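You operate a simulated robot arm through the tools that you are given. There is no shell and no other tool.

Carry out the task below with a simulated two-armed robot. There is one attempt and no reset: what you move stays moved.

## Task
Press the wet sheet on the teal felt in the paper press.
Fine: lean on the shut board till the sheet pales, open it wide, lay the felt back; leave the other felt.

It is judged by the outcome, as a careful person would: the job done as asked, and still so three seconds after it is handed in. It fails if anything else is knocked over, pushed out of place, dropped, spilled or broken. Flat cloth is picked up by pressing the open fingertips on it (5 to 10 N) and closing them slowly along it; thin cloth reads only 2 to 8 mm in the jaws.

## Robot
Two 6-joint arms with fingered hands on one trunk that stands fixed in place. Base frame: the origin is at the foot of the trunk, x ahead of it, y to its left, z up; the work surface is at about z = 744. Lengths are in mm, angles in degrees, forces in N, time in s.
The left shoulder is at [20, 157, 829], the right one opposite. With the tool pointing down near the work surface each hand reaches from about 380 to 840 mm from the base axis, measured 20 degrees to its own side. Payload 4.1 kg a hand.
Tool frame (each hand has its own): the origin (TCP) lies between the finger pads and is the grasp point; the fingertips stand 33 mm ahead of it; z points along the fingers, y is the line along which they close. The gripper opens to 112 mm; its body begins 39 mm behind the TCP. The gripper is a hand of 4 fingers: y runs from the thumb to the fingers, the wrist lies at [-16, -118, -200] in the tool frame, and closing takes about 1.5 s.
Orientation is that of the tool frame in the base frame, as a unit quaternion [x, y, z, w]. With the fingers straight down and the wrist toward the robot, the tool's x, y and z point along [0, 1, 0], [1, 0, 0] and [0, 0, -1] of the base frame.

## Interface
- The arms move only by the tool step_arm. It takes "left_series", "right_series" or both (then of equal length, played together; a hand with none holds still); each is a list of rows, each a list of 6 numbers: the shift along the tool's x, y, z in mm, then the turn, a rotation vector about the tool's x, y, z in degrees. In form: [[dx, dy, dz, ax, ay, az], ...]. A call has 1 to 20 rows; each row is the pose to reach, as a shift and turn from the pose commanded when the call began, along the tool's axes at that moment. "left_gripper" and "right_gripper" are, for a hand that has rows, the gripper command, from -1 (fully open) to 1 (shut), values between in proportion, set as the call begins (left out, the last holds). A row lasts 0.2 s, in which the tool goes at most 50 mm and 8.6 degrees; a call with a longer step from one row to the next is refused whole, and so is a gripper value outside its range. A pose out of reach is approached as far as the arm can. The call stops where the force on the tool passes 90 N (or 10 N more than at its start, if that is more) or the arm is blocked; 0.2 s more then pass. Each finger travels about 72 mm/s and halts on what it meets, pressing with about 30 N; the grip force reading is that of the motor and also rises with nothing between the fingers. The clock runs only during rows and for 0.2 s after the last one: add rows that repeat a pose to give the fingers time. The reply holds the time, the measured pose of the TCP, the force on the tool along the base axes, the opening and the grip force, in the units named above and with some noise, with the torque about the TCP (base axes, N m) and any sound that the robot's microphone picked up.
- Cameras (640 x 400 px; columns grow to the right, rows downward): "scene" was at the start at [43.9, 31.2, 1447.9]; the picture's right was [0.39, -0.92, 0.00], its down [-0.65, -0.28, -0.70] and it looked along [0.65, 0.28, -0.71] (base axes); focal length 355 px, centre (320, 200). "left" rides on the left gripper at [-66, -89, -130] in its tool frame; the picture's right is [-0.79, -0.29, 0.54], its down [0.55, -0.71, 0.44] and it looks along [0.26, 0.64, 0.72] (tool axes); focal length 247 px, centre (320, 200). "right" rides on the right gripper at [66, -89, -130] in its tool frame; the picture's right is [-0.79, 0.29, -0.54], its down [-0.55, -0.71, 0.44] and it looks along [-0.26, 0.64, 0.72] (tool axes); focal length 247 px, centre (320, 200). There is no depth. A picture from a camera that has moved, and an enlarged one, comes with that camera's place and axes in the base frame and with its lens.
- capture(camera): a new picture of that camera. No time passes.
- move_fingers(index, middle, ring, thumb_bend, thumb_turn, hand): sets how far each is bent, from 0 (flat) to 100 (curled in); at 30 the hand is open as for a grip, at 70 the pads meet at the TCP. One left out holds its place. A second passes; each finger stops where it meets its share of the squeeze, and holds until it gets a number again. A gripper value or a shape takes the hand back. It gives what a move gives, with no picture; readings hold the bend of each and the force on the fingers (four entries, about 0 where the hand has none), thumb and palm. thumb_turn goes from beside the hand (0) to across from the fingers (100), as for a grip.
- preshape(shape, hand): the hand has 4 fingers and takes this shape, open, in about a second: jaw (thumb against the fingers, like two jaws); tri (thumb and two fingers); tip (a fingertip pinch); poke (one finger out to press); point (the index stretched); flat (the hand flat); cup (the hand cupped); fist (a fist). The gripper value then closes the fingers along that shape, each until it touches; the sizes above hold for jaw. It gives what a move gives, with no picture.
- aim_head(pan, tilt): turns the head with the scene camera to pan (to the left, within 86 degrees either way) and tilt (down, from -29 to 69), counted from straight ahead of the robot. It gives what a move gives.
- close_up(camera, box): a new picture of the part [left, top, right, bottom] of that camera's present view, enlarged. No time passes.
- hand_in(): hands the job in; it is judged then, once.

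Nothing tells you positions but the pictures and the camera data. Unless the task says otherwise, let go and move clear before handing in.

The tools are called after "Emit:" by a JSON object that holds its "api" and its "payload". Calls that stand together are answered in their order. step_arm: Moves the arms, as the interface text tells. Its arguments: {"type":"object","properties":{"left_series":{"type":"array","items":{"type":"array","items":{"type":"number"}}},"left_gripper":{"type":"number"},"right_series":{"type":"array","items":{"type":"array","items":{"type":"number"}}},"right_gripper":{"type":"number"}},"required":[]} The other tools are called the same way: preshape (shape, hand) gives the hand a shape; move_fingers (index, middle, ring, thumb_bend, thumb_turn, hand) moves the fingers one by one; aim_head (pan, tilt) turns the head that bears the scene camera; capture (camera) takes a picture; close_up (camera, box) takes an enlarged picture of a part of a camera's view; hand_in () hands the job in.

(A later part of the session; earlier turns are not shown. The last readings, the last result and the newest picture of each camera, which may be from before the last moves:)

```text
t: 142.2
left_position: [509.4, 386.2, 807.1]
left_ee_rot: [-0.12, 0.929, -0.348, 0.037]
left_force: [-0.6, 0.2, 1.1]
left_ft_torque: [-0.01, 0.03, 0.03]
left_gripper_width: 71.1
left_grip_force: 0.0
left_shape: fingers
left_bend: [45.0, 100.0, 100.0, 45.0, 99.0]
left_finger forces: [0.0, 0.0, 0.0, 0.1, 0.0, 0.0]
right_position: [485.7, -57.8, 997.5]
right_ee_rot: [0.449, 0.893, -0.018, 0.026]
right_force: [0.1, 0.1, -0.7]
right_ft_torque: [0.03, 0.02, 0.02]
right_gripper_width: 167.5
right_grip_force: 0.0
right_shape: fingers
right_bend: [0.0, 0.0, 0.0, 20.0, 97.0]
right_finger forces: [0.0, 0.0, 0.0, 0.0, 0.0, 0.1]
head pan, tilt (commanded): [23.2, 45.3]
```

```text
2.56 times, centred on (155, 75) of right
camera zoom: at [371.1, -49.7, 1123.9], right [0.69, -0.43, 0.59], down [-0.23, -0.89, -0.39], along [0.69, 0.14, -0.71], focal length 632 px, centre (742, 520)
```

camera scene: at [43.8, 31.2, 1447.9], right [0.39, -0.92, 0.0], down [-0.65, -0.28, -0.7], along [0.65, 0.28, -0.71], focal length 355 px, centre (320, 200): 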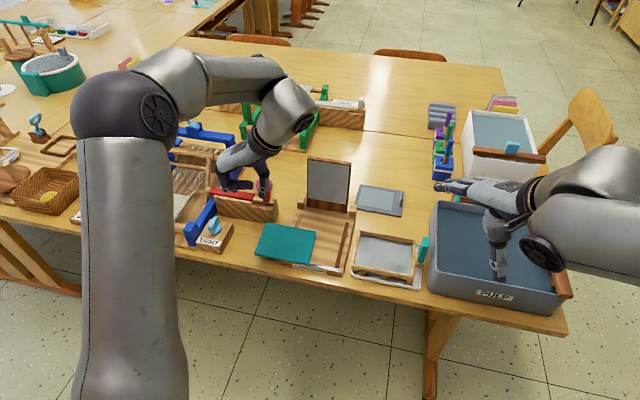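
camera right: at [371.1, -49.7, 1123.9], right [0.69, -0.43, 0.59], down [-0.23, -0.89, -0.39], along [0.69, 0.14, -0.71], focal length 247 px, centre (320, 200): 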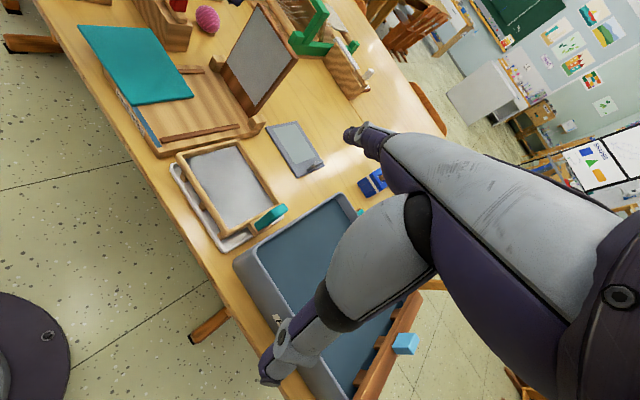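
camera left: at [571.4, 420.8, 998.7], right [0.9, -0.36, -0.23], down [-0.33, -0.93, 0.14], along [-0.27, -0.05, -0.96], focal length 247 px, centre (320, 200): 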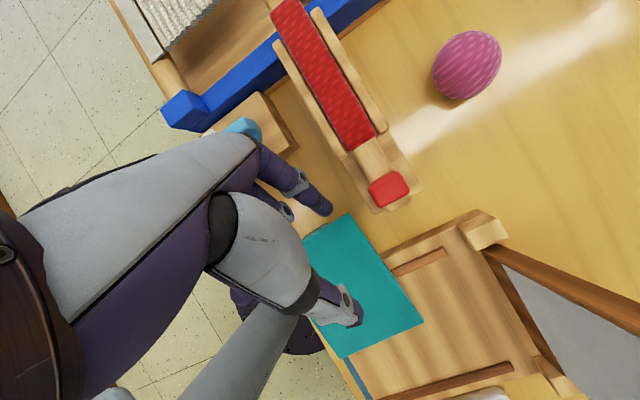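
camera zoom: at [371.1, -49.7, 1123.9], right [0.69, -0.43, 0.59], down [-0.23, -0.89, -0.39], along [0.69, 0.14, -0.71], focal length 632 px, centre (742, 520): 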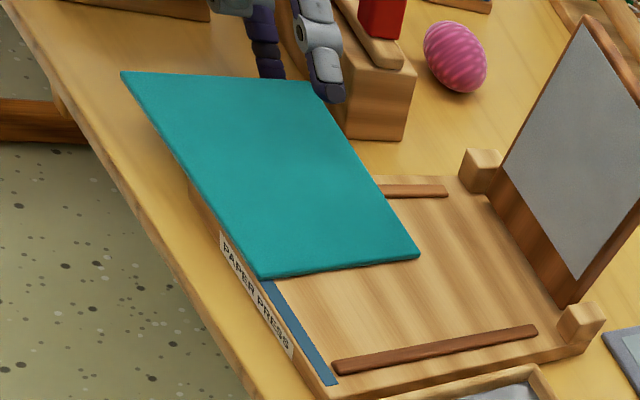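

Emit:
{"api": "step_arm", "payload": {"left_series": [[0, -1.2, 4.7, 0, 0, 0], [0, -4, 7.5, 0, 0, 0], [0, -7, 10.2, 0, 0, 0], [0, -10.1, 12.8, 0, 0, 0], [0, -10.1, 12.8, 0, 0, 0]]}}

Emit:
{"api": "close_up", "payload": {"camera": "scene", "box": [220, 170, 340, 280]}}

Emit:
{"api": "close_up", "payload": {"camera": "left", "box": [220, 130, 440, 350]}}

```text
t: 143.3
left_position: [512.9, 369.6, 805.6]
left_ee_rot: [-0.119, 0.929, -0.347, 0.036]
left_force: [-0.1, -0.1, 0.3]
left_ft_torque: [-0.02, 0.01, -0.02]
left_gripper_width: 71.1
left_grip_force: 0.0
left_shape: fingers
left_bend: [45.0, 100.0, 100.0, 45.0, 99.0]
left_finger forces: [0.0, 0.1, 0.1, 0.0, 0.0, 0.0]
right_position: [485.7, -57.8, 997.9]
right_ee_rot: [0.449, 0.893, -0.017, 0.026]
right_force: [-0.3, 0.3, -0.1]
right_ft_torque: [-0.01, 0.01, 0.03]
right_gripper_width: 167.3
right_grip_force: 0.0
right_shape: fingers
right_bend: [0.0, 0.0, 0.0, 20.0, 97.0]
right_finger forces: [0.0, 0.0, 0.0, 0.0, 0.0, 0.1]
head pan, tilt (commanded): [23.2, 45.3]
```

```text
3.64 times, centred on (280, 225) of scene
camera zoom: at [43.9, 31.2, 1447.9], right [0.39, -0.92, 0.0], down [-0.65, -0.28, -0.7], along [0.65, 0.28, -0.71], focal length 1291 px, centre (466, 109)
```

zoom: 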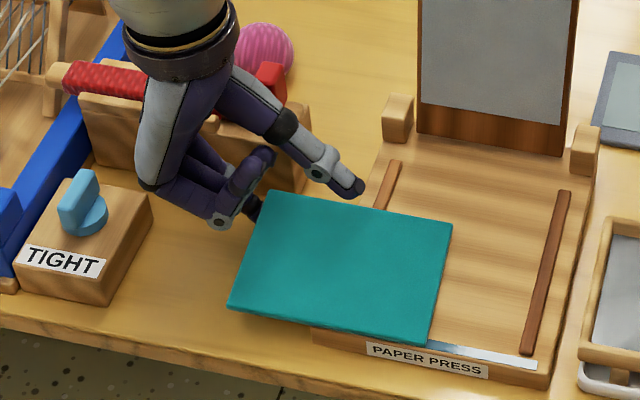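

```text
1.82 times, centred on (330, 240) of left
camera zoom: at [575.4, 405.1, 959.3], right [0.9, -0.36, -0.23], down [-0.33, -0.93, 0.14], along [-0.27, -0.05, -0.96], focal length 449 px, centre (302, 127)
```

zoom: 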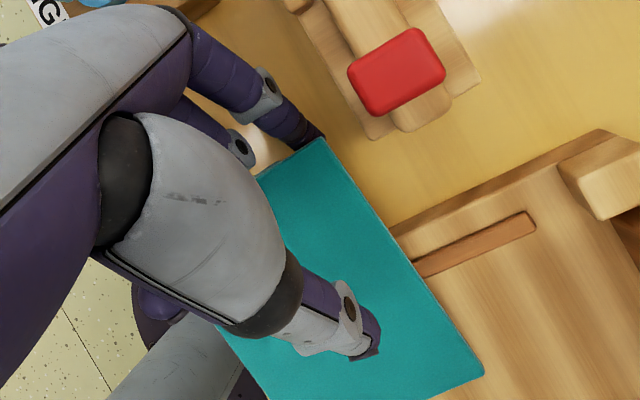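

The index tip is now tucked under the felt near its far-left corner with no force. I'll shift a few millimetres toward the tab, then close index and thumb gradually.

Emit:
{"api": "step_arm", "payload": {"left_series": [[3, 0, 0, 0, 0, 0], [5, 0, 0, 0, 0, 0]]}}

Emit:
{"api": "move_fingers", "payload": {"hand": "left", "index": 58, "thumb_bend": 60}}

Emit:
{"api": "close_up", "payload": {"camera": "scene", "box": [220, 170, 340, 280]}}

Emit:
{"api": "close_up", "payload": {"camera": "left", "box": [220, 130, 440, 350]}}

```text
t: 143.9
left_position: [508.7, 370.2, 805.2]
left_ee_rot: [-0.12, 0.929, -0.348, 0.037]
left_force: [0.3, -0.3, -0.8]
left_ft_torque: [0.0, -0.03, 0.02]
left_gripper_width: 71.2
left_grip_force: 0.1
left_shape: fingers
left_bend: [45.0, 100.0, 100.0, 45.0, 99.0]
left_finger forces: [0.1, 0.1, 0.1, 0.0, 0.1, 0.0]
right_position: [485.7, -56.9, 998.3]
right_ee_rot: [0.449, 0.893, -0.017, 0.027]
right_force: [-0.3, 0.5, 0.4]
right_ft_torque: [-0.02, -0.01, -0.01]
right_gripper_width: 167.5
right_grip_force: 0.1
right_shape: fingers
right_bend: [0.0, 0.0, 0.0, 20.0, 97.0]
right_finger forces: [0.0, 0.1, 0.0, 0.0, 0.0, 0.0]
head pan, tilt (commanded): [23.2, 45.3]
```

```text
t: 144.9
left_position: [508.3, 369.7, 805.2]
left_ee_rot: [-0.12, 0.929, -0.348, 0.037]
left_force: [0.2, -0.7, 0.3]
left_ft_torque: [-0.03, -0.01, 0.0]
left_gripper_width: 35.5
left_grip_force: 0.6
left_shape: fingers
left_bend: [57.0, 100.0, 100.0, 59.0, 100.0]
left_finger forces: [0.1, 0.0, 0.1, 0.1, 0.0, 0.0]
right_position: [485.4, -56.8, 997.9]
right_ee_rot: [0.449, 0.893, -0.018, 0.027]
right_force: [-0.4, -0.5, 0.2]
right_ft_torque: [0.03, 0.03, -0.01]
right_gripper_width: 167.5
right_grip_force: 0.0
right_shape: fingers
right_bend: [0.0, 0.0, 0.0, 20.0, 97.0]
right_finger forces: [0.0, 0.0, 0.1, 0.1, 0.0, 0.0]
head pan, tilt (commanded): [23.2, 45.3]
```

```text
3.64 times, centred on (280, 225) of scene
camera zoom: at [43.9, 31.2, 1447.9], right [0.39, -0.92, 0.0], down [-0.65, -0.28, -0.7], along [0.65, 0.28, -0.71], focal length 1291 px, centre (466, 109)
```

zoom: 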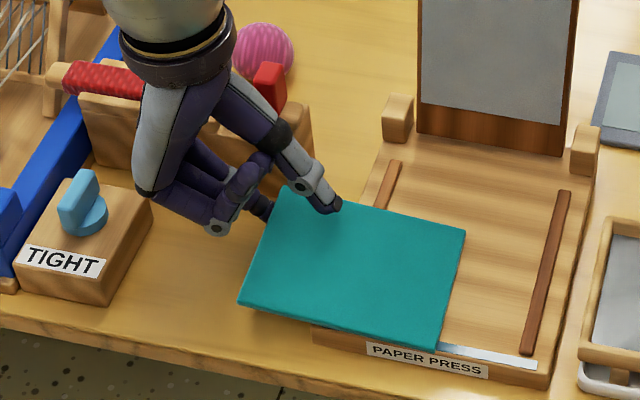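

```text
1.82 times, centred on (330, 240) of left
camera zoom: at [570.3, 403.9, 959.5], right [0.9, -0.36, -0.23], down [-0.33, -0.93, 0.14], along [-0.27, -0.05, -0.96], focal length 449 px, centre (302, 127)
```

zoom: 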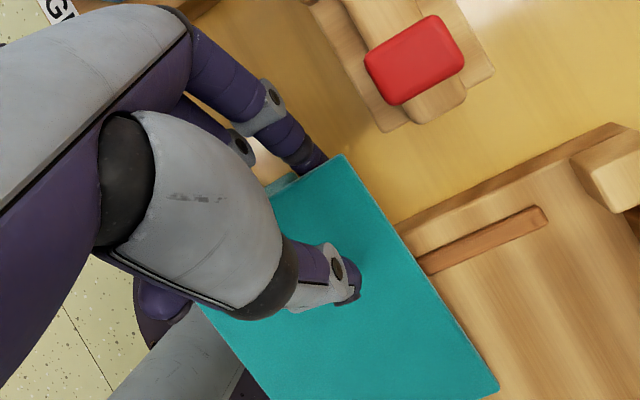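

Emit:
{"api": "move_fingers", "payload": {"hand": "left", "thumb_bend": 74}}

Emit:
{"api": "close_up", "payload": {"camera": "left", "box": [220, 130, 440, 350]}}

Emit:
{"api": "close_up", "payload": {"camera": "scene", "box": [240, 190, 320, 260]}}

```text
t: 145.9
left_position: [508.3, 369.3, 806.1]
left_ee_rot: [-0.119, 0.929, -0.348, 0.036]
left_force: [0.6, 0.1, -1.1]
left_ft_torque: [0.0, 0.02, -0.03]
left_gripper_width: 15.4
left_grip_force: 0.6
left_shape: fingers
left_bend: [57.0, 100.0, 100.0, 74.0, 100.0]
left_finger forces: [0.2, 0.0, 0.1, 0.1, 0.0, 0.1]
right_position: [485.7, -57.5, 997.1]
right_ee_rot: [0.449, 0.893, -0.017, 0.026]
right_force: [0.0, 0.3, -0.5]
right_ft_torque: [-0.01, 0.0, -0.02]
right_gripper_width: 167.7
right_grip_force: 0.1
right_shape: fingers
right_bend: [0.0, 0.0, 0.0, 20.0, 97.0]
right_finger forces: [0.0, 0.0, 0.0, 0.0, 0.0, 0.0]
head pan, tilt (commanded): [23.2, 45.3]
```

```text
1.82 times, centred on (330, 240) of left
camera zoom: at [570.3, 403.9, 959.5], right [0.9, -0.36, -0.23], down [-0.33, -0.93, 0.14], along [-0.27, -0.05, -0.96], focal length 449 px, centre (302, 127)
```

zoom: 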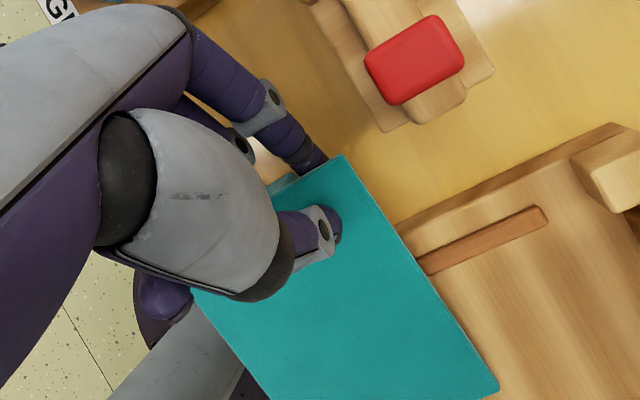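

```text
5.71 times, centred on (280, 225) of scene
camera zoom: at [43.9, 31.2, 1447.9], right [0.39, -0.92, 0.0], down [-0.65, -0.28, -0.7], along [0.65, 0.28, -0.71], focal length 2028 px, centre (549, 57)
```

zoom: 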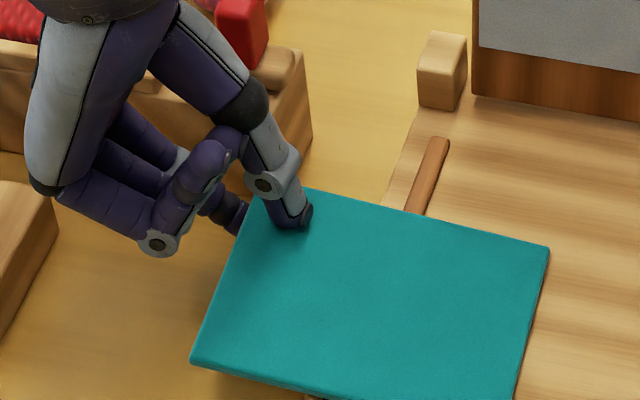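

The thumb is now just above the felt with the index under it, and the gap is 15 mm. I'll close on the edge.

Emit:
{"api": "move_fingers", "payload": {"hand": "left", "index": 66, "thumb_bend": 88}}

Emit:
{"api": "close_up", "payload": {"camera": "left", "box": [220, 130, 440, 350]}}

Emit:
{"api": "close_up", "payload": {"camera": "scene", "box": [240, 190, 320, 260]}}

```text
t: 146.9
left_position: [507.8, 368.4, 805.2]
left_ee_rot: [-0.12, 0.929, -0.348, 0.036]
left_force: [-0.8, -0.2, 0.6]
left_ft_torque: [-0.15, 0.05, 0.03]
left_gripper_width: 8.3
left_grip_force: 12.2
left_shape: fingers
left_bend: [55.0, 100.0, 100.0, 83.0, 100.0]
left_finger forces: [12.4, 0.0, 0.1, 0.1, 12.8, 0.1]
right_position: [485.7, -56.9, 997.5]
right_ee_rot: [0.449, 0.893, -0.017, 0.026]
right_force: [-0.3, 0.3, -0.6]
right_ft_torque: [-0.02, -0.01, 0.0]
right_gripper_width: 167.5
right_grip_force: 0.0
right_shape: fingers
right_bend: [0.0, 0.0, 0.0, 20.0, 97.0]
right_finger forces: [0.0, 0.1, 0.0, 0.1, 0.0, 0.0]
head pan, tilt (commanded): [23.2, 45.3]
```

```text
1.82 times, centred on (330, 240) of left
camera zoom: at [570.3, 403.9, 959.5], right [0.9, -0.36, -0.23], down [-0.33, -0.93, 0.14], along [-0.27, -0.05, -0.96], focal length 449 px, centre (302, 127)
```

zoom: 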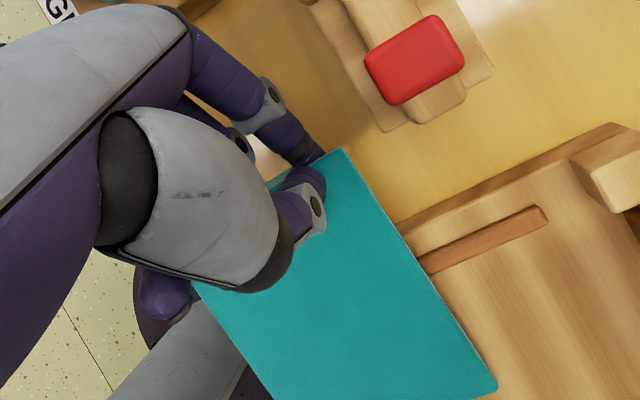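

```text
5.71 times, centred on (280, 225) of scene
camera zoom: at [43.9, 31.2, 1447.9], right [0.39, -0.92, 0.0], down [-0.65, -0.28, -0.7], along [0.65, 0.28, -0.71], focal length 2028 px, centre (549, 57)
```

zoom: 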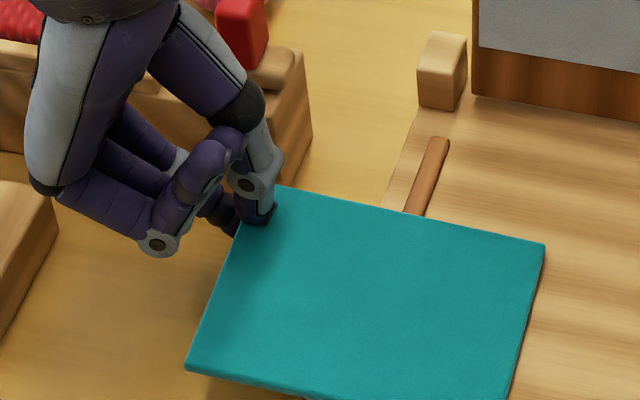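

I have about 12 N on the edge. I'll ask for a firmer squeeze and lift the edge slowly.

Emit:
{"api": "move_fingers", "payload": {"hand": "left", "index": 80, "thumb_bend": 100}}

Emit:
{"api": "step_arm", "payload": {"left_series": [[0, -3.3, -3.8, 0, 0, 0], [0, -6.6, -7.5, 0, 0, 0], [0, -9.8, -11.3, 0, 0, 0], [0, -13.1, -15.1, 0, 0, 0], [0, -13.1, -15.1, 0, 0, 0]]}}

Emit:
{"api": "close_up", "payload": {"camera": "scene", "box": [220, 170, 340, 280]}}

Emit:
{"api": "close_up", "payload": {"camera": "right", "box": [30, 0, 280, 150]}}

```text
t: 147.9
left_position: [508.5, 368.9, 804.5]
left_ee_rot: [-0.121, 0.929, -0.348, 0.037]
left_force: [0.5, -0.2, -0.3]
left_ft_torque: [0.0, 0.0, 0.0]
left_gripper_width: 11.3
left_grip_force: 0.0
left_shape: fingers
left_bend: [52.0, 100.0, 100.0, 89.0, 100.0]
left_finger forces: [0.0, 0.1, 0.1, 0.0, 0.0, 0.0]
right_position: [485.9, -57.3, 997.3]
right_ee_rot: [0.449, 0.893, -0.017, 0.026]
right_force: [-0.5, -0.2, -0.3]
right_ft_torque: [0.0, 0.04, -0.01]
right_gripper_width: 167.5
right_grip_force: 0.0
right_shape: fingers
right_bend: [0.0, 0.0, 0.0, 20.0, 97.0]
right_finger forces: [0.0, 0.1, 0.0, 0.0, 0.1, 0.1]
head pan, tilt (commanded): [23.2, 45.3]
```

```text
t: 149.2
left_position: [509.2, 368.4, 824.8]
left_ee_rot: [-0.119, 0.93, -0.347, 0.036]
left_force: [0.3, -0.2, -0.2]
left_ft_torque: [0.01, 0.03, 0.0]
left_gripper_width: 11.4
left_grip_force: 0.2
left_shape: fingers
left_bend: [52.0, 100.0, 100.0, 89.0, 100.0]
left_finger forces: [0.0, 0.0, 0.0, 0.0, 0.0, 0.0]
right_position: [485.3, -58.4, 997.6]
right_ee_rot: [0.45, 0.893, -0.017, 0.026]
right_force: [-0.2, 0.4, -0.1]
right_ft_torque: [-0.03, -0.04, 0.03]
right_gripper_width: 167.3
right_grip_force: 0.0
right_shape: fingers
right_bend: [0.0, 0.0, 0.0, 20.0, 97.0]
right_finger forces: [0.1, 0.0, 0.0, 0.0, 0.0, 0.0]
head pan, tilt (commanded): [23.2, 45.3]
```

```text
3.64 times, centred on (280, 225) of scene
camera zoom: at [43.9, 31.2, 1447.9], right [0.39, -0.92, 0.0], down [-0.65, -0.28, -0.7], along [0.65, 0.28, -0.71], focal length 1291 px, centre (466, 109)
```

zoom: 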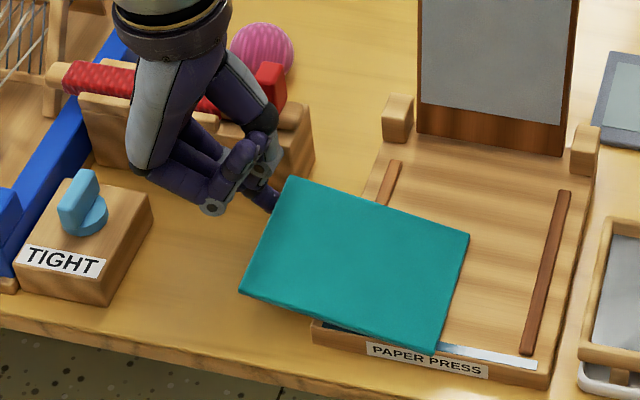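

```text
2.56 times, centred on (155, 75) of right
camera zoom: at [371.1, -49.7, 1123.9], right [0.69, -0.43, 0.59], down [-0.23, -0.89, -0.39], along [0.69, 0.14, -0.71], focal length 632 px, centre (742, 520)
```

zoom: 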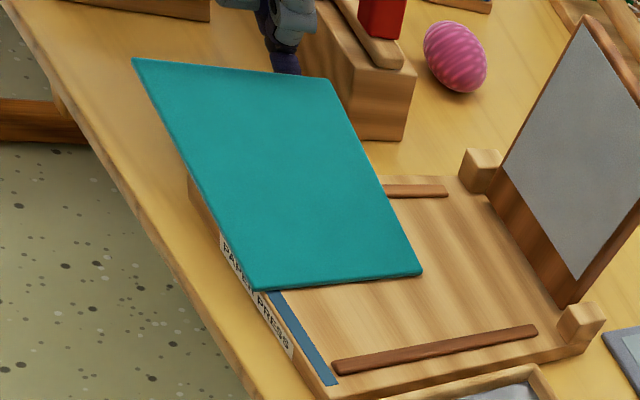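

The thumb slipped off, but the index stayed hooked under the edge and the felt's left side is rising on it. I'll keep lifting gently along the arc so the felt stands up on its far end.

Emit:
{"api": "step_arm", "payload": {"left_series": [[0.1, -4.3, -2.9, 0, 0, 0], [0.2, -8.6, -5.8, 0, 0, 0], [0.3, -12.9, -8.7, 0, 0, 0], [0.4, -17.2, -11.6, 0, 0, 0], [0.5, -21.5, -14.5, 0, 0, 0], [0.5, -25.7, -17.3, 0, 0, 0]]}}

Emit:
{"api": "close_up", "payload": {"camera": "scene", "box": [220, 170, 340, 280]}}

Emit:
{"api": "close_up", "payload": {"camera": "right", "box": [30, 0, 280, 150]}}

Emit:
{"api": "capture", "payload": {"camera": "left"}}

```text
t: 150.6
left_position: [510.4, 361.2, 855.3]
left_ee_rot: [-0.119, 0.929, -0.348, 0.035]
left_force: [0.3, -0.5, -0.1]
left_ft_torque: [0.01, 0.02, 0.06]
left_gripper_width: 11.5
left_grip_force: 0.1
left_shape: fingers
left_bend: [52.0, 100.0, 100.0, 89.0, 100.0]
left_finger forces: [0.0, 0.1, 0.0, 0.0, 0.0, 0.1]
right_position: [485.1, -57.1, 998.0]
right_ee_rot: [0.449, 0.893, -0.016, 0.025]
right_force: [0.4, 1.4, -0.5]
right_ft_torque: [0.01, -0.02, -0.03]
right_gripper_width: 167.4
right_grip_force: 0.0
right_shape: fingers
right_bend: [0.0, 0.0, 0.0, 20.0, 97.0]
right_finger forces: [0.0, 0.1, 0.0, 0.0, 0.0, 0.0]
head pan, tilt (commanded): [23.2, 45.3]
```

```text
3.64 times, centred on (280, 225) of scene
camera zoom: at [43.9, 31.2, 1447.9], right [0.39, -0.92, 0.0], down [-0.65, -0.28, -0.7], along [0.65, 0.28, -0.71], focal length 1291 px, centre (466, 109)
```

zoom: 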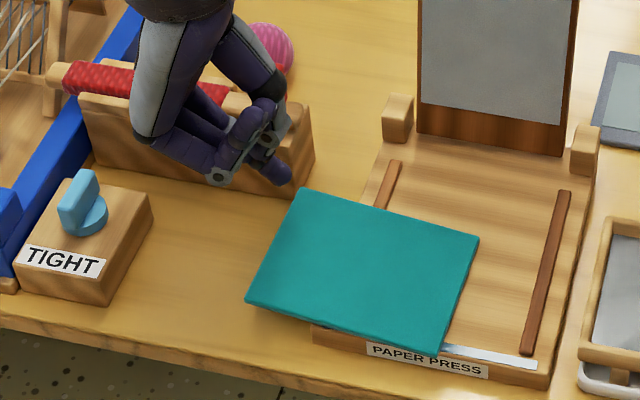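

```text
2.56 times, centred on (155, 75) of right
camera zoom: at [371.1, -49.6, 1123.9], right [0.69, -0.43, 0.59], down [-0.23, -0.89, -0.39], along [0.69, 0.14, -0.71], focal length 632 px, centre (742, 520)
```

zoom: 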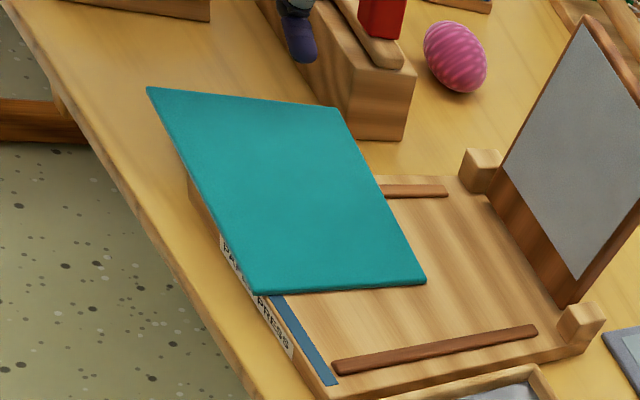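

```text
taken
camera left: at [572.6, 396.1, 1009.5], right [0.9, -0.36, -0.23], down [-0.33, -0.93, 0.14], along [-0.27, -0.05, -0.96], focal length 247 px, centre (320, 200)
```

left: 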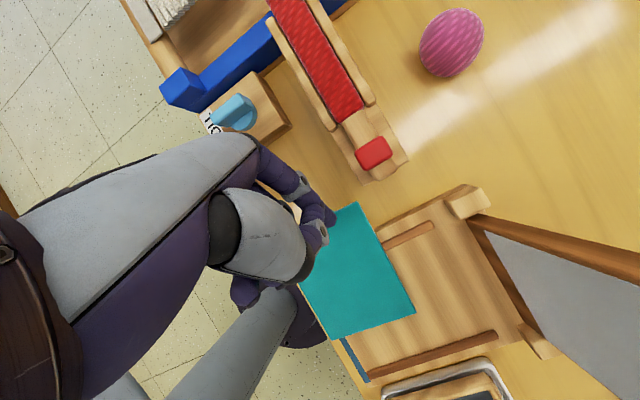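

The felt slid off the fingertip and lies flat again, a bit further onto the bed. I need a deeper hook, so I'll curl the index more before sliding it under. I'll check its shape here in the air.

Emit:
{"api": "move_fingers", "payload": {"hand": "left", "index": 64, "thumb_bend": 45}}

Emit:
{"api": "close_up", "payload": {"camera": "scene", "box": [220, 150, 340, 260]}}

Emit:
{"api": "close_up", "payload": {"camera": "left", "box": [220, 130, 440, 350]}}

Emit:
{"api": "close_up", "payload": {"camera": "right", "box": [30, 0, 280, 150]}}

```text
t: 151.6
left_position: [509.4, 360.5, 854.9]
left_ee_rot: [-0.119, 0.93, -0.347, 0.036]
left_force: [0.5, -0.1, 0.2]
left_ft_torque: [0.0, -0.02, -0.01]
left_gripper_width: 44.6
left_grip_force: 0.0
left_shape: fingers
left_bend: [64.0, 100.0, 100.0, 45.0, 99.0]
left_finger forces: [0.1, 0.0, 0.0, 0.0, 0.0, 0.0]
right_position: [485.8, -56.8, 998.4]
right_ee_rot: [0.449, 0.893, -0.017, 0.026]
right_force: [0.1, -0.4, -0.6]
right_ft_torque: [-0.03, -0.01, 0.01]
right_gripper_width: 167.7
right_grip_force: 0.0
right_shape: fingers
right_bend: [0.0, 0.0, 0.0, 20.0, 97.0]
right_finger forces: [0.1, 0.1, 0.0, 0.0, 0.0, 0.0]
head pan, tilt (commanded): [23.2, 45.3]
```

```text
3.64 times, centred on (280, 205) of scene
camera zoom: at [43.9, 31.2, 1447.9], right [0.39, -0.92, 0.0], down [-0.65, -0.28, -0.7], along [0.65, 0.28, -0.71], focal length 1291 px, centre (466, 182)
```

zoom: 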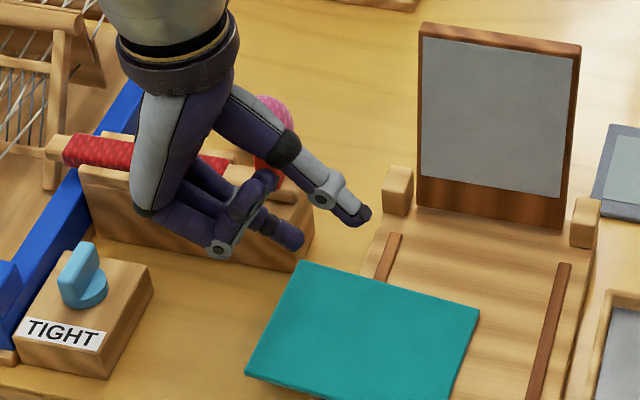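

```text
1.82 times, centred on (330, 240) of left
camera zoom: at [572.6, 396.1, 1009.4], right [0.9, -0.36, -0.23], down [-0.33, -0.93, 0.14], along [-0.27, -0.05, -0.96], focal length 449 px, centre (302, 127)
```

zoom: 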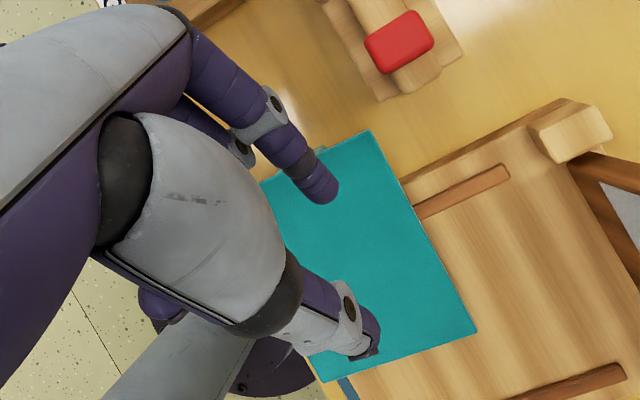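

```text
2.56 times, centred on (155, 75) of right
camera zoom: at [371.1, -49.7, 1123.9], right [0.69, -0.43, 0.59], down [-0.23, -0.89, -0.39], along [0.69, 0.14, -0.71], focal length 632 px, centre (742, 520)
```

zoom: 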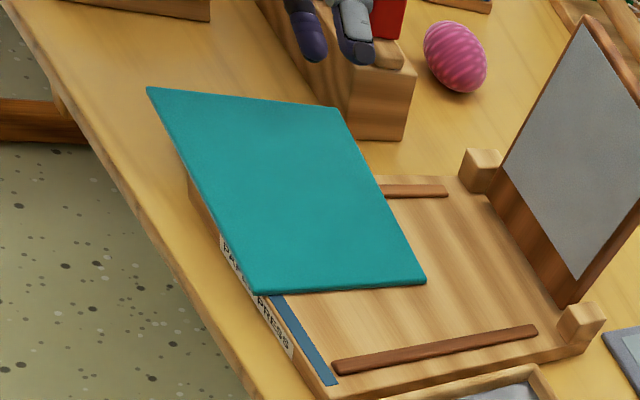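

Emit:
{"api": "move_fingers", "payload": {"hand": "left", "index": 80, "thumb_bend": 35}}

Emit:
{"api": "close_up", "payload": {"camera": "scene", "box": [220, 150, 340, 260]}}

Emit:
{"api": "close_up", "payload": {"camera": "right", "box": [90, 0, 220, 80]}}

Emit:
{"api": "close_up", "payload": {"camera": "left", "box": [220, 130, 440, 350]}}

```text
t: 152.6
left_position: [510.1, 360.7, 853.9]
left_ee_rot: [-0.12, 0.929, -0.347, 0.037]
left_force: [0.2, -0.4, 0.0]
left_ft_torque: [0.01, -0.01, 0.04]
left_gripper_width: 34.2
left_grip_force: 0.0
left_shape: fingers
left_bend: [80.0, 100.0, 100.0, 35.0, 98.0]
left_finger forces: [0.0, 0.1, 0.0, 0.0, 0.1, 0.0]
right_position: [485.7, -56.9, 996.7]
right_ee_rot: [0.449, 0.893, -0.017, 0.026]
right_force: [0.4, -0.2, -0.2]
right_ft_torque: [0.02, 0.0, 0.0]
right_gripper_width: 167.5
right_grip_force: 0.0
right_shape: fingers
right_bend: [0.0, 0.0, 0.0, 20.0, 97.0]
right_finger forces: [0.0, 0.0, 0.0, 0.0, 0.1, 0.0]
head pan, tilt (commanded): [23.2, 45.3]
```

```text
3.64 times, centred on (280, 205) of scene
camera zoom: at [43.9, 31.2, 1447.9], right [0.39, -0.92, 0.0], down [-0.65, -0.28, -0.7], along [0.65, 0.28, -0.71], focal length 1291 px, centre (466, 182)
```

zoom: 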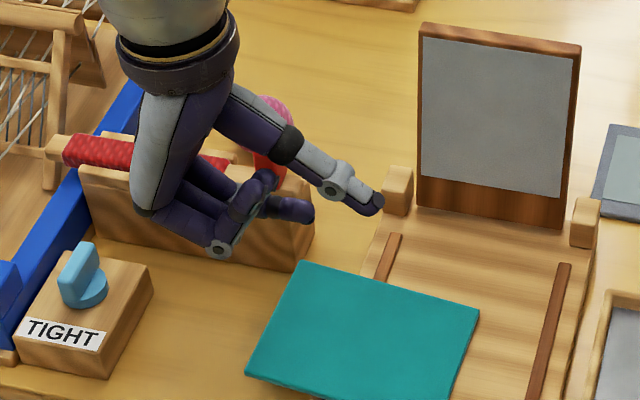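

```text
4.92 times, centred on (155, 40) of right
camera zoom: at [371.1, -49.7, 1123.9], right [0.69, -0.43, 0.59], down [-0.23, -0.89, -0.39], along [0.69, 0.14, -0.71], focal length 1216 px, centre (1132, 988)
```

zoom: 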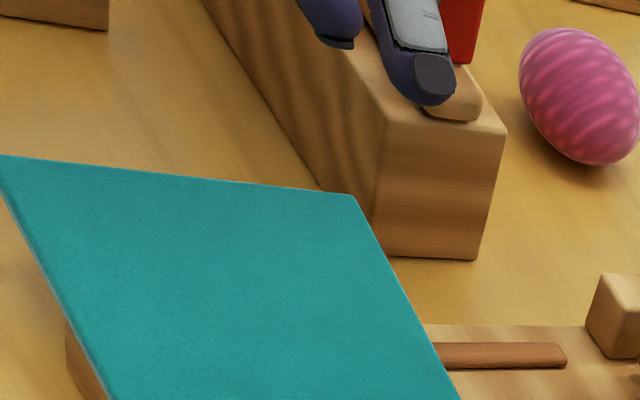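

```text
1.82 times, centred on (330, 240) of left
camera zoom: at [572.6, 396.1, 1009.4], right [0.9, -0.36, -0.23], down [-0.33, -0.93, 0.14], along [-0.27, -0.05, -0.96], focal length 449 px, centre (302, 127)
```

zoom: 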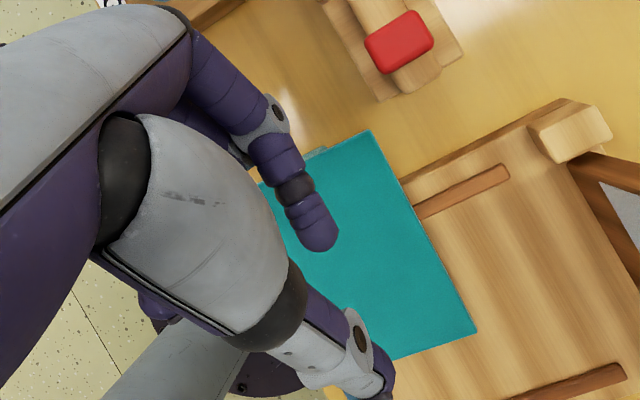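

At 80 the fingertip curls too far up, so about 68 should give a flat hook. I'll set that, then reposition outside the felt's left edge, now along y ≈ 358–369, and realign.

Emit:
{"api": "move_fingers", "payload": {"hand": "left", "index": 68, "thumb_bend": 45}}

Emit:
{"api": "step_arm", "payload": {"left_series": [[-2, 6, -12, 0, 0, 0], [-5, 14, -14, -1.2, 2.6, 3], [-8, 22, -12, -1.2, 5.2, 6], [-10, 32, 0, -1.2, 5.2, 6], [-10, 32, 0, -1.2, 5.2, 6]]}}

Emit:
{"api": "close_up", "payload": {"camera": "scene", "box": [220, 150, 340, 260]}}

Emit:
{"api": "close_up", "payload": {"camera": "right", "box": [90, 0, 220, 80]}}

Emit:
{"api": "close_up", "payload": {"camera": "left", "box": [220, 130, 440, 350]}}

```text
t: 153.6
left_position: [509.9, 360.7, 855.4]
left_ee_rot: [-0.12, 0.929, -0.347, 0.036]
left_force: [0.2, -0.5, 0.7]
left_ft_torque: [0.0, 0.02, 0.04]
left_gripper_width: 39.5
left_grip_force: 0.0
left_shape: fingers
left_bend: [68.0, 100.0, 100.0, 45.0, 99.0]
left_finger forces: [0.0, 0.1, 0.1, 0.0, 0.0, 0.0]
right_position: [485.4, -58.0, 996.6]
right_ee_rot: [0.449, 0.893, -0.017, 0.027]
right_force: [0.3, 0.3, -0.1]
right_ft_torque: [-0.01, 0.02, 0.01]
right_gripper_width: 167.4
right_grip_force: 0.0
right_shape: fingers
right_bend: [0.0, 0.0, 0.0, 20.0, 97.0]
right_finger forces: [0.1, 0.1, 0.0, 0.1, 0.0, 0.1]
head pan, tilt (commanded): [23.2, 45.3]
```

```text
t: 154.8
left_position: [514.2, 386.9, 833.3]
left_ee_rot: [-0.055, 0.939, -0.341, 0.011]
left_force: [-0.1, -0.2, 0.3]
left_ft_torque: [0.01, 0.01, 0.0]
left_gripper_width: 39.5
left_grip_force: 0.0
left_shape: fingers
left_bend: [68.0, 100.0, 100.0, 45.0, 99.0]
left_finger forces: [0.1, 0.0, 0.0, 0.0, 0.0, 0.0]
right_position: [487.4, -58.0, 997.6]
right_ee_rot: [0.449, 0.893, -0.017, 0.026]
right_force: [0.5, -0.9, -0.3]
right_ft_torque: [-0.02, -0.02, 0.01]
right_gripper_width: 167.5
right_grip_force: 0.1
right_shape: fingers
right_bend: [0.0, 0.0, 0.0, 20.0, 97.0]
right_finger forces: [0.0, 0.0, 0.0, 0.0, 0.0, 0.0]
head pan, tilt (commanded): [23.2, 45.3]
```

```text
3.64 times, centred on (280, 205) of scene
camera zoom: at [43.9, 31.2, 1447.9], right [0.39, -0.92, 0.0], down [-0.65, -0.28, -0.7], along [0.65, 0.28, -0.71], focal length 1291 px, centre (466, 182)
```

zoom: 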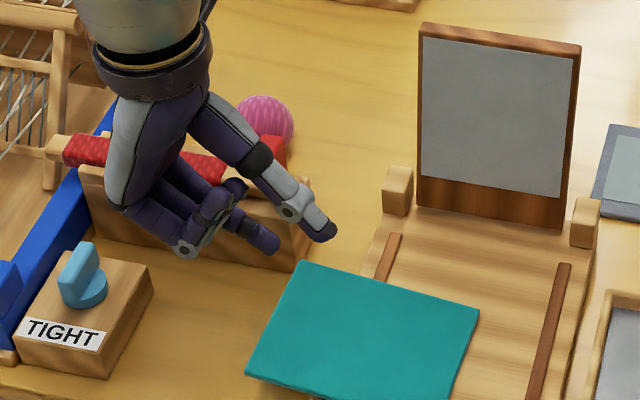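

```text
4.92 times, centred on (155, 40) of right
camera zoom: at [371.1, -49.7, 1123.9], right [0.69, -0.43, 0.59], down [-0.23, -0.89, -0.39], along [0.69, 0.14, -0.71], focal length 1216 px, centre (1132, 988)
```

zoom: 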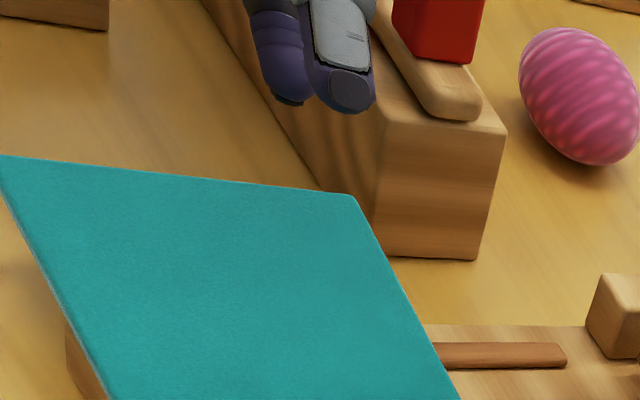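

```text
1.82 times, centred on (330, 240) of left
camera zoom: at [581.1, 410.0, 988.1], right [0.85, -0.47, -0.24], down [-0.46, -0.88, 0.13], along [-0.28, 0.0, -0.96], focal length 449 px, centre (302, 127)
```

zoom: 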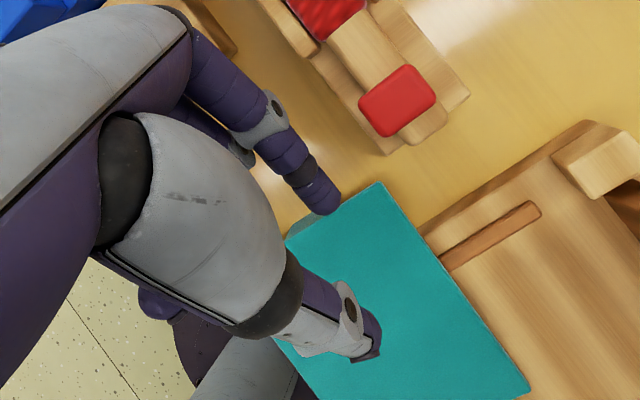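

Emit:
{"api": "step_arm", "payload": {"left_series": [[-8.3, 3, -2.7, 0, 0, 0], [-8.5, 13, 10, 0, 0, 0], [-8.7, 24, 23, 0, 0, 0], [-8.8, 33.8, 34.2, 0, 0, 0], [-8.8, 33.8, 34.2, 0, 0, 0]]}}

Emit:
{"api": "close_up", "payload": {"camera": "scene", "box": [240, 190, 320, 260]}}

Emit:
{"api": "close_up", "payload": {"camera": "right", "box": [90, 0, 220, 80]}}

Emit:
{"api": "close_up", "payload": {"camera": "left", "box": [220, 130, 440, 350]}}

```text
t: 155.9
left_position: [521.9, 392.1, 785.0]
left_ee_rot: [-0.056, 0.939, -0.34, 0.011]
left_force: [-0.5, -0.2, 0.3]
left_ft_torque: [0.0, 0.01, -0.02]
left_gripper_width: 39.6
left_grip_force: 0.1
left_shape: fingers
left_bend: [68.0, 100.0, 100.0, 45.0, 99.0]
left_finger forces: [0.0, 0.0, 0.0, 0.0, 0.0, 0.1]
right_position: [484.7, -57.8, 998.3]
right_ee_rot: [0.449, 0.893, -0.018, 0.027]
right_force: [0.3, 0.7, 0.1]
right_ft_torque: [-0.04, -0.03, 0.04]
right_gripper_width: 167.4
right_grip_force: 0.1
right_shape: fingers
right_bend: [0.0, 0.0, 0.0, 20.0, 97.0]
right_finger forces: [0.0, 0.0, 0.0, 0.1, 0.1, 0.0]
head pan, tilt (commanded): [23.2, 45.3]
```

```text
5.71 times, centred on (280, 225) of scene
camera zoom: at [43.9, 31.2, 1447.9], right [0.39, -0.92, 0.0], down [-0.65, -0.28, -0.7], along [0.65, 0.28, -0.71], focal length 2028 px, centre (549, 57)
```

zoom: 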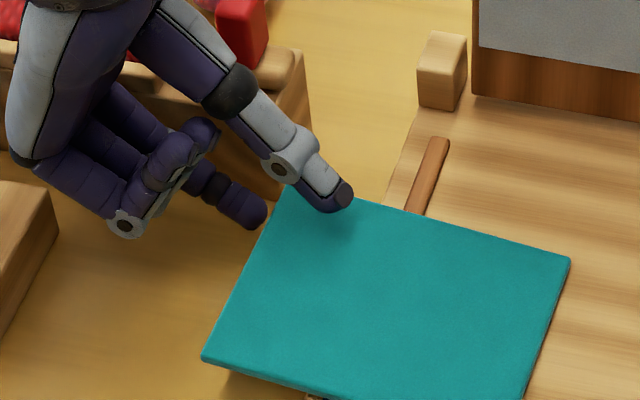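

```text
4.92 times, centred on (155, 40) of right
camera zoom: at [371.1, -49.7, 1123.9], right [0.69, -0.43, 0.59], down [-0.23, -0.89, -0.39], along [0.69, 0.14, -0.71], focal length 1216 px, centre (1132, 988)
```

zoom: 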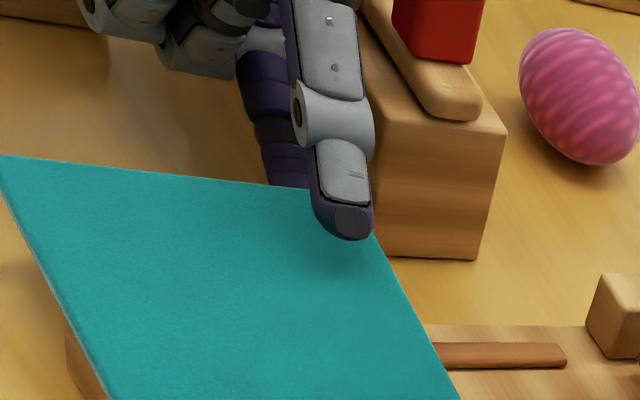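

```text
1.82 times, centred on (330, 240) of left
camera zoom: at [588.5, 414.8, 940.1], right [0.85, -0.47, -0.24], down [-0.46, -0.88, 0.13], along [-0.28, 0.0, -0.96], focal length 449 px, centre (302, 127)
```

zoom: 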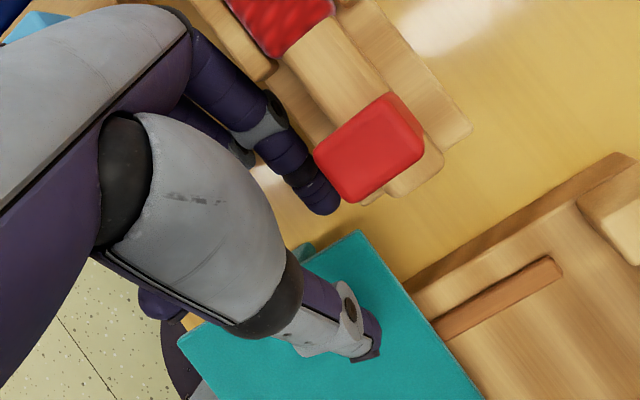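

Emit:
{"api": "step_arm", "payload": {"left_series": [[-0.1, 3.5, 4.1, 0, 0, 0], [-0.1, -1.5, 8.3, 0, 0, 0], [-0.1, -6.5, 12.5, 0, 0, 0], [-0.1, -11.4, 16.6, 0, 0, 0], [-0.1, -16.4, 20.8, 0, 0, 0], [-0.1, -16.4, 20.8, 0, 0, 0]]}}

Emit:
{"api": "close_up", "payload": {"camera": "scene", "box": [240, 190, 320, 260]}}

Emit:
{"api": "close_up", "payload": {"camera": "left", "box": [220, 130, 440, 350]}}

```text
t: 157.3
left_position: [524.4, 366.5, 778.9]
left_ee_rot: [-0.055, 0.939, -0.341, 0.011]
left_force: [-0.1, 0.4, -0.2]
left_ft_torque: [-0.02, -0.01, 0.0]
left_gripper_width: 39.8
left_grip_force: 0.0
left_shape: fingers
left_bend: [68.0, 100.0, 100.0, 45.0, 99.0]
left_finger forces: [0.1, 0.1, 0.0, 0.1, 0.0, 0.1]
right_position: [486.0, -57.7, 997.7]
right_ee_rot: [0.449, 0.893, -0.017, 0.026]
right_force: [0.0, 0.6, 0.2]
right_ft_torque: [-0.01, -0.02, -0.01]
right_gripper_width: 167.6
right_grip_force: 0.0
right_shape: fingers
right_bend: [0.0, 0.0, 0.0, 20.0, 97.0]
right_finger forces: [0.0, 0.1, 0.0, 0.0, 0.0, 0.0]
head pan, tilt (commanded): [23.2, 45.3]
```

```text
5.71 times, centred on (280, 225) of scene
camera zoom: at [43.9, 31.2, 1447.9], right [0.39, -0.92, 0.0], down [-0.65, -0.28, -0.7], along [0.65, 0.28, -0.71], focal length 2028 px, centre (549, 57)
```

zoom: 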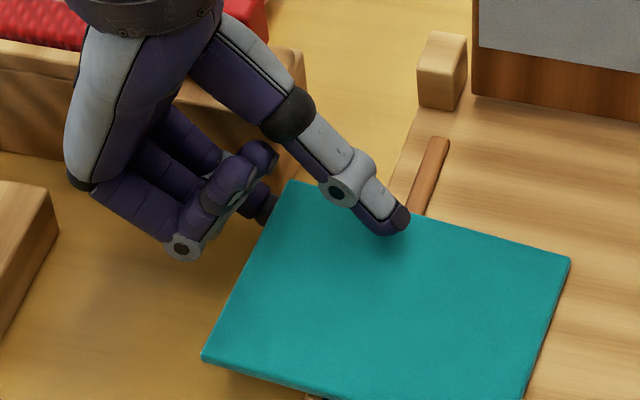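

```text
1.82 times, centred on (330, 240) of left
camera zoom: at [590.9, 389.4, 934.2], right [0.85, -0.47, -0.24], down [-0.46, -0.88, 0.13], along [-0.28, 0.0, -0.96], focal length 449 px, centre (302, 127)
```

zoom: 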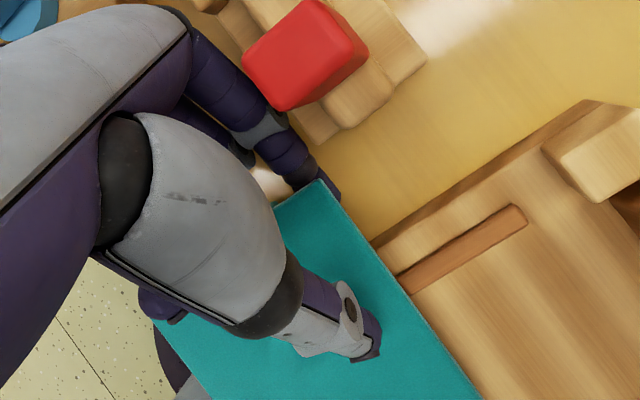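

The index is now well under the felt. It sits right at the corner, so I'll shift it 5 mm toward the tab and then bring the thumb down.

Emit:
{"api": "step_arm", "payload": {"left_series": [[2.5, 0, 0, 0, 0, 0], [5, 0, 0, 0, 0, 0]]}}

Emit:
{"api": "move_fingers", "payload": {"hand": "left", "thumb_bend": 65}}

Emit:
{"api": "close_up", "payload": {"camera": "scene", "box": [240, 190, 320, 260]}}

Emit:
{"api": "close_up", "payload": {"camera": "left", "box": [220, 130, 440, 350]}}

```text
t: 157.9
left_position: [517.5, 366.5, 779.7]
left_ee_rot: [-0.055, 0.939, -0.341, 0.01]
left_force: [-0.1, -0.4, 0.1]
left_ft_torque: [-0.01, 0.02, 0.0]
left_gripper_width: 39.5
left_grip_force: 0.0
left_shape: fingers
left_bend: [68.0, 100.0, 100.0, 45.0, 99.0]
left_finger forces: [0.0, 0.0, 0.0, 0.1, 0.1, 0.0]
right_position: [486.6, -57.5, 997.9]
right_ee_rot: [0.45, 0.893, -0.017, 0.027]
right_force: [-0.6, -0.1, 0.6]
right_ft_torque: [0.0, -0.03, -0.01]
right_gripper_width: 167.4
right_grip_force: 0.1
right_shape: fingers
right_bend: [0.0, 0.0, 0.0, 20.0, 97.0]
right_finger forces: [0.0, 0.0, 0.1, 0.1, 0.0, 0.1]
head pan, tilt (commanded): [23.2, 45.3]
```

```text
t: 158.9
left_position: [517.6, 366.5, 781.2]
left_ee_rot: [-0.054, 0.939, -0.341, 0.011]
left_force: [1.4, -3.1, 13.3]
left_ft_torque: [-0.51, -0.05, 0.04]
left_gripper_width: 26.6
left_grip_force: 6.0
left_shape: fingers
left_bend: [68.0, 100.0, 100.0, 57.0, 100.0]
left_finger forces: [0.0, 0.1, 0.0, 0.0, 12.5, 0.1]
right_position: [485.2, -58.1, 997.5]
right_ee_rot: [0.45, 0.893, -0.017, 0.026]
right_force: [1.1, -0.4, 0.3]
right_ft_torque: [-0.04, 0.01, -0.01]
right_gripper_width: 167.7
right_grip_force: 0.1
right_shape: fingers
right_bend: [0.0, 0.0, 0.0, 20.0, 97.0]
right_finger forces: [0.0, 0.0, 0.1, 0.0, 0.0, 0.0]
head pan, tilt (commanded): [23.2, 45.3]
```

```text
5.71 times, centred on (280, 225) of scene
camera zoom: at [43.6, 30.9, 1447.9], right [0.39, -0.92, 0.0], down [-0.65, -0.28, -0.7], along [0.65, 0.28, -0.71], focal length 2028 px, centre (549, 57)
```

zoom: 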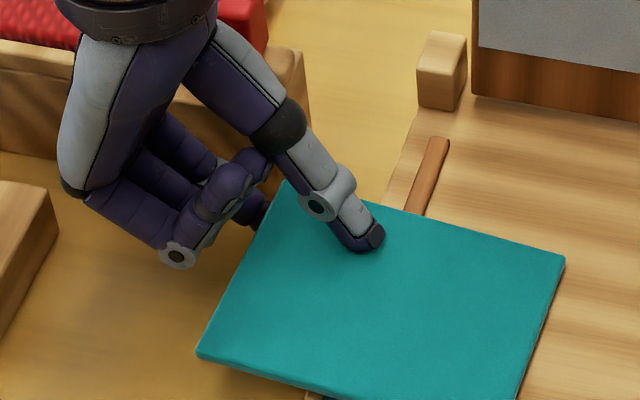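

```text
1.82 times, centred on (330, 240) of left
camera zoom: at [585.7, 388.9, 935.2], right [0.85, -0.47, -0.24], down [-0.46, -0.88, 0.13], along [-0.28, 0.0, -0.96], focal length 449 px, centre (302, 127)
```

zoom: 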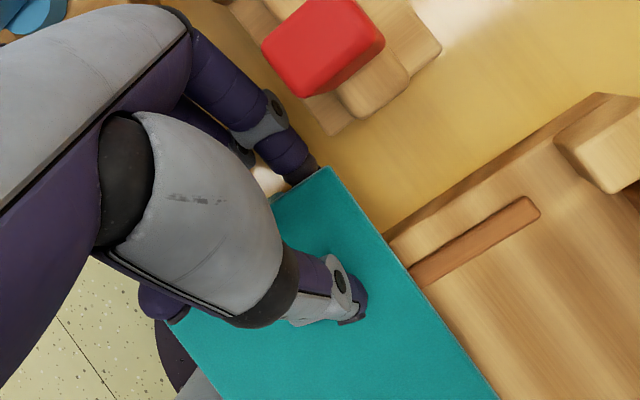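

Emit:
{"api": "step_arm", "payload": {"left_series": [[0, -2.6, -3.1, 0, 0, 0], [0, -5.2, -6.2, 0, 0, 0], [0, -7.7, -9.2, 0, 0, 0]]}}

Emit:
{"api": "move_fingers", "payload": {"hand": "left", "thumb_bend": 75}}

Emit:
{"api": "close_up", "payload": {"camera": "scene", "box": [240, 190, 320, 260]}}

Emit:
{"api": "close_up", "payload": {"camera": "right", "box": [90, 0, 220, 80]}}

```text
t: 159.8
left_position: [519.2, 366.3, 792.8]
left_ee_rot: [-0.056, 0.939, -0.34, 0.011]
left_force: [-1.0, -0.1, 1.2]
left_ft_torque: [-0.09, 0.01, 0.01]
left_gripper_width: 21.6
left_grip_force: 2.4
left_shape: fingers
left_bend: [66.0, 100.0, 100.0, 62.0, 100.0]
left_finger forces: [2.6, 0.0, 0.1, 0.0, 2.7, 0.0]
right_position: [485.3, -57.8, 998.1]
right_ee_rot: [0.45, 0.893, -0.017, 0.027]
right_force: [-0.5, 0.1, 0.0]
right_ft_torque: [-0.01, 0.01, -0.01]
right_gripper_width: 167.6
right_grip_force: 0.1
right_shape: fingers
right_bend: [0.0, 0.0, 0.0, 20.0, 97.0]
right_finger forces: [0.1, 0.0, 0.0, 0.1, 0.0, 0.0]
head pan, tilt (commanded): [23.2, 45.3]
```

```text
t: 160.8
left_position: [519.8, 365.5, 792.3]
left_ee_rot: [-0.055, 0.939, -0.34, 0.01]
left_force: [0.5, -0.4, 1.9]
left_ft_torque: [-0.3, 0.01, 0.02]
left_gripper_width: 20.2
left_grip_force: 8.9
left_shape: fingers
left_bend: [62.0, 100.0, 100.0, 68.0, 100.0]
left_finger forces: [8.3, 0.1, 0.0, 0.0, 9.1, 0.0]
right_position: [485.9, -57.4, 997.7]
right_ee_rot: [0.45, 0.893, -0.018, 0.026]
right_force: [-0.6, 0.2, -0.2]
right_ft_torque: [0.02, 0.05, 0.03]
right_gripper_width: 167.3
right_grip_force: 0.0
right_shape: fingers
right_bend: [0.0, 0.0, 0.0, 20.0, 97.0]
right_finger forces: [0.0, 0.0, 0.1, 0.1, 0.0, 0.1]
head pan, tilt (commanded): [23.2, 45.3]
```

```text
5.71 times, centred on (280, 225) of scene
camera zoom: at [43.8, 31.1, 1447.9], right [0.39, -0.92, 0.0], down [-0.65, -0.28, -0.7], along [0.65, 0.28, -0.71], focal length 2028 px, centre (549, 57)
```

zoom: 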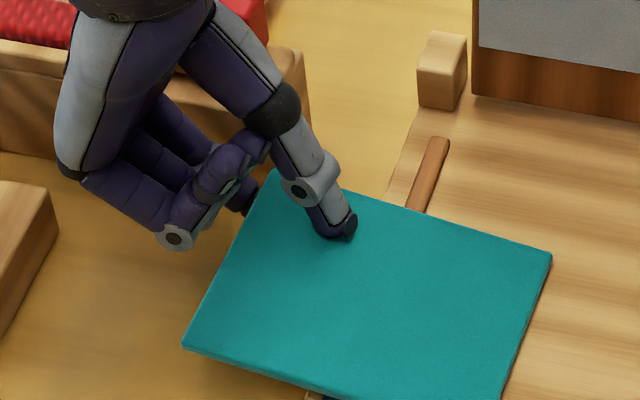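

```text
4.92 times, centred on (155, 40) of right
camera zoom: at [371.1, -49.7, 1123.9], right [0.69, -0.43, 0.59], down [-0.23, -0.89, -0.39], along [0.69, 0.14, -0.71], focal length 1216 px, centre (1132, 988)
```

zoom: 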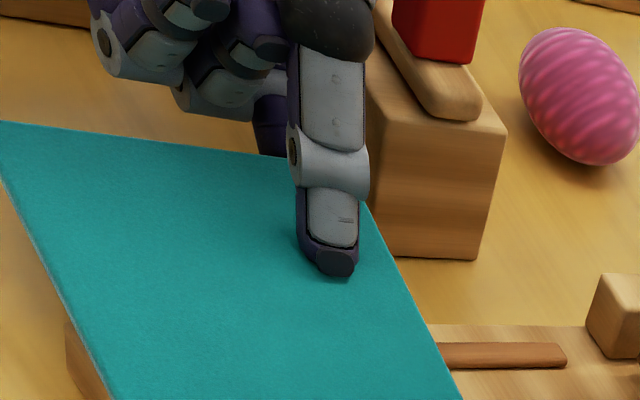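

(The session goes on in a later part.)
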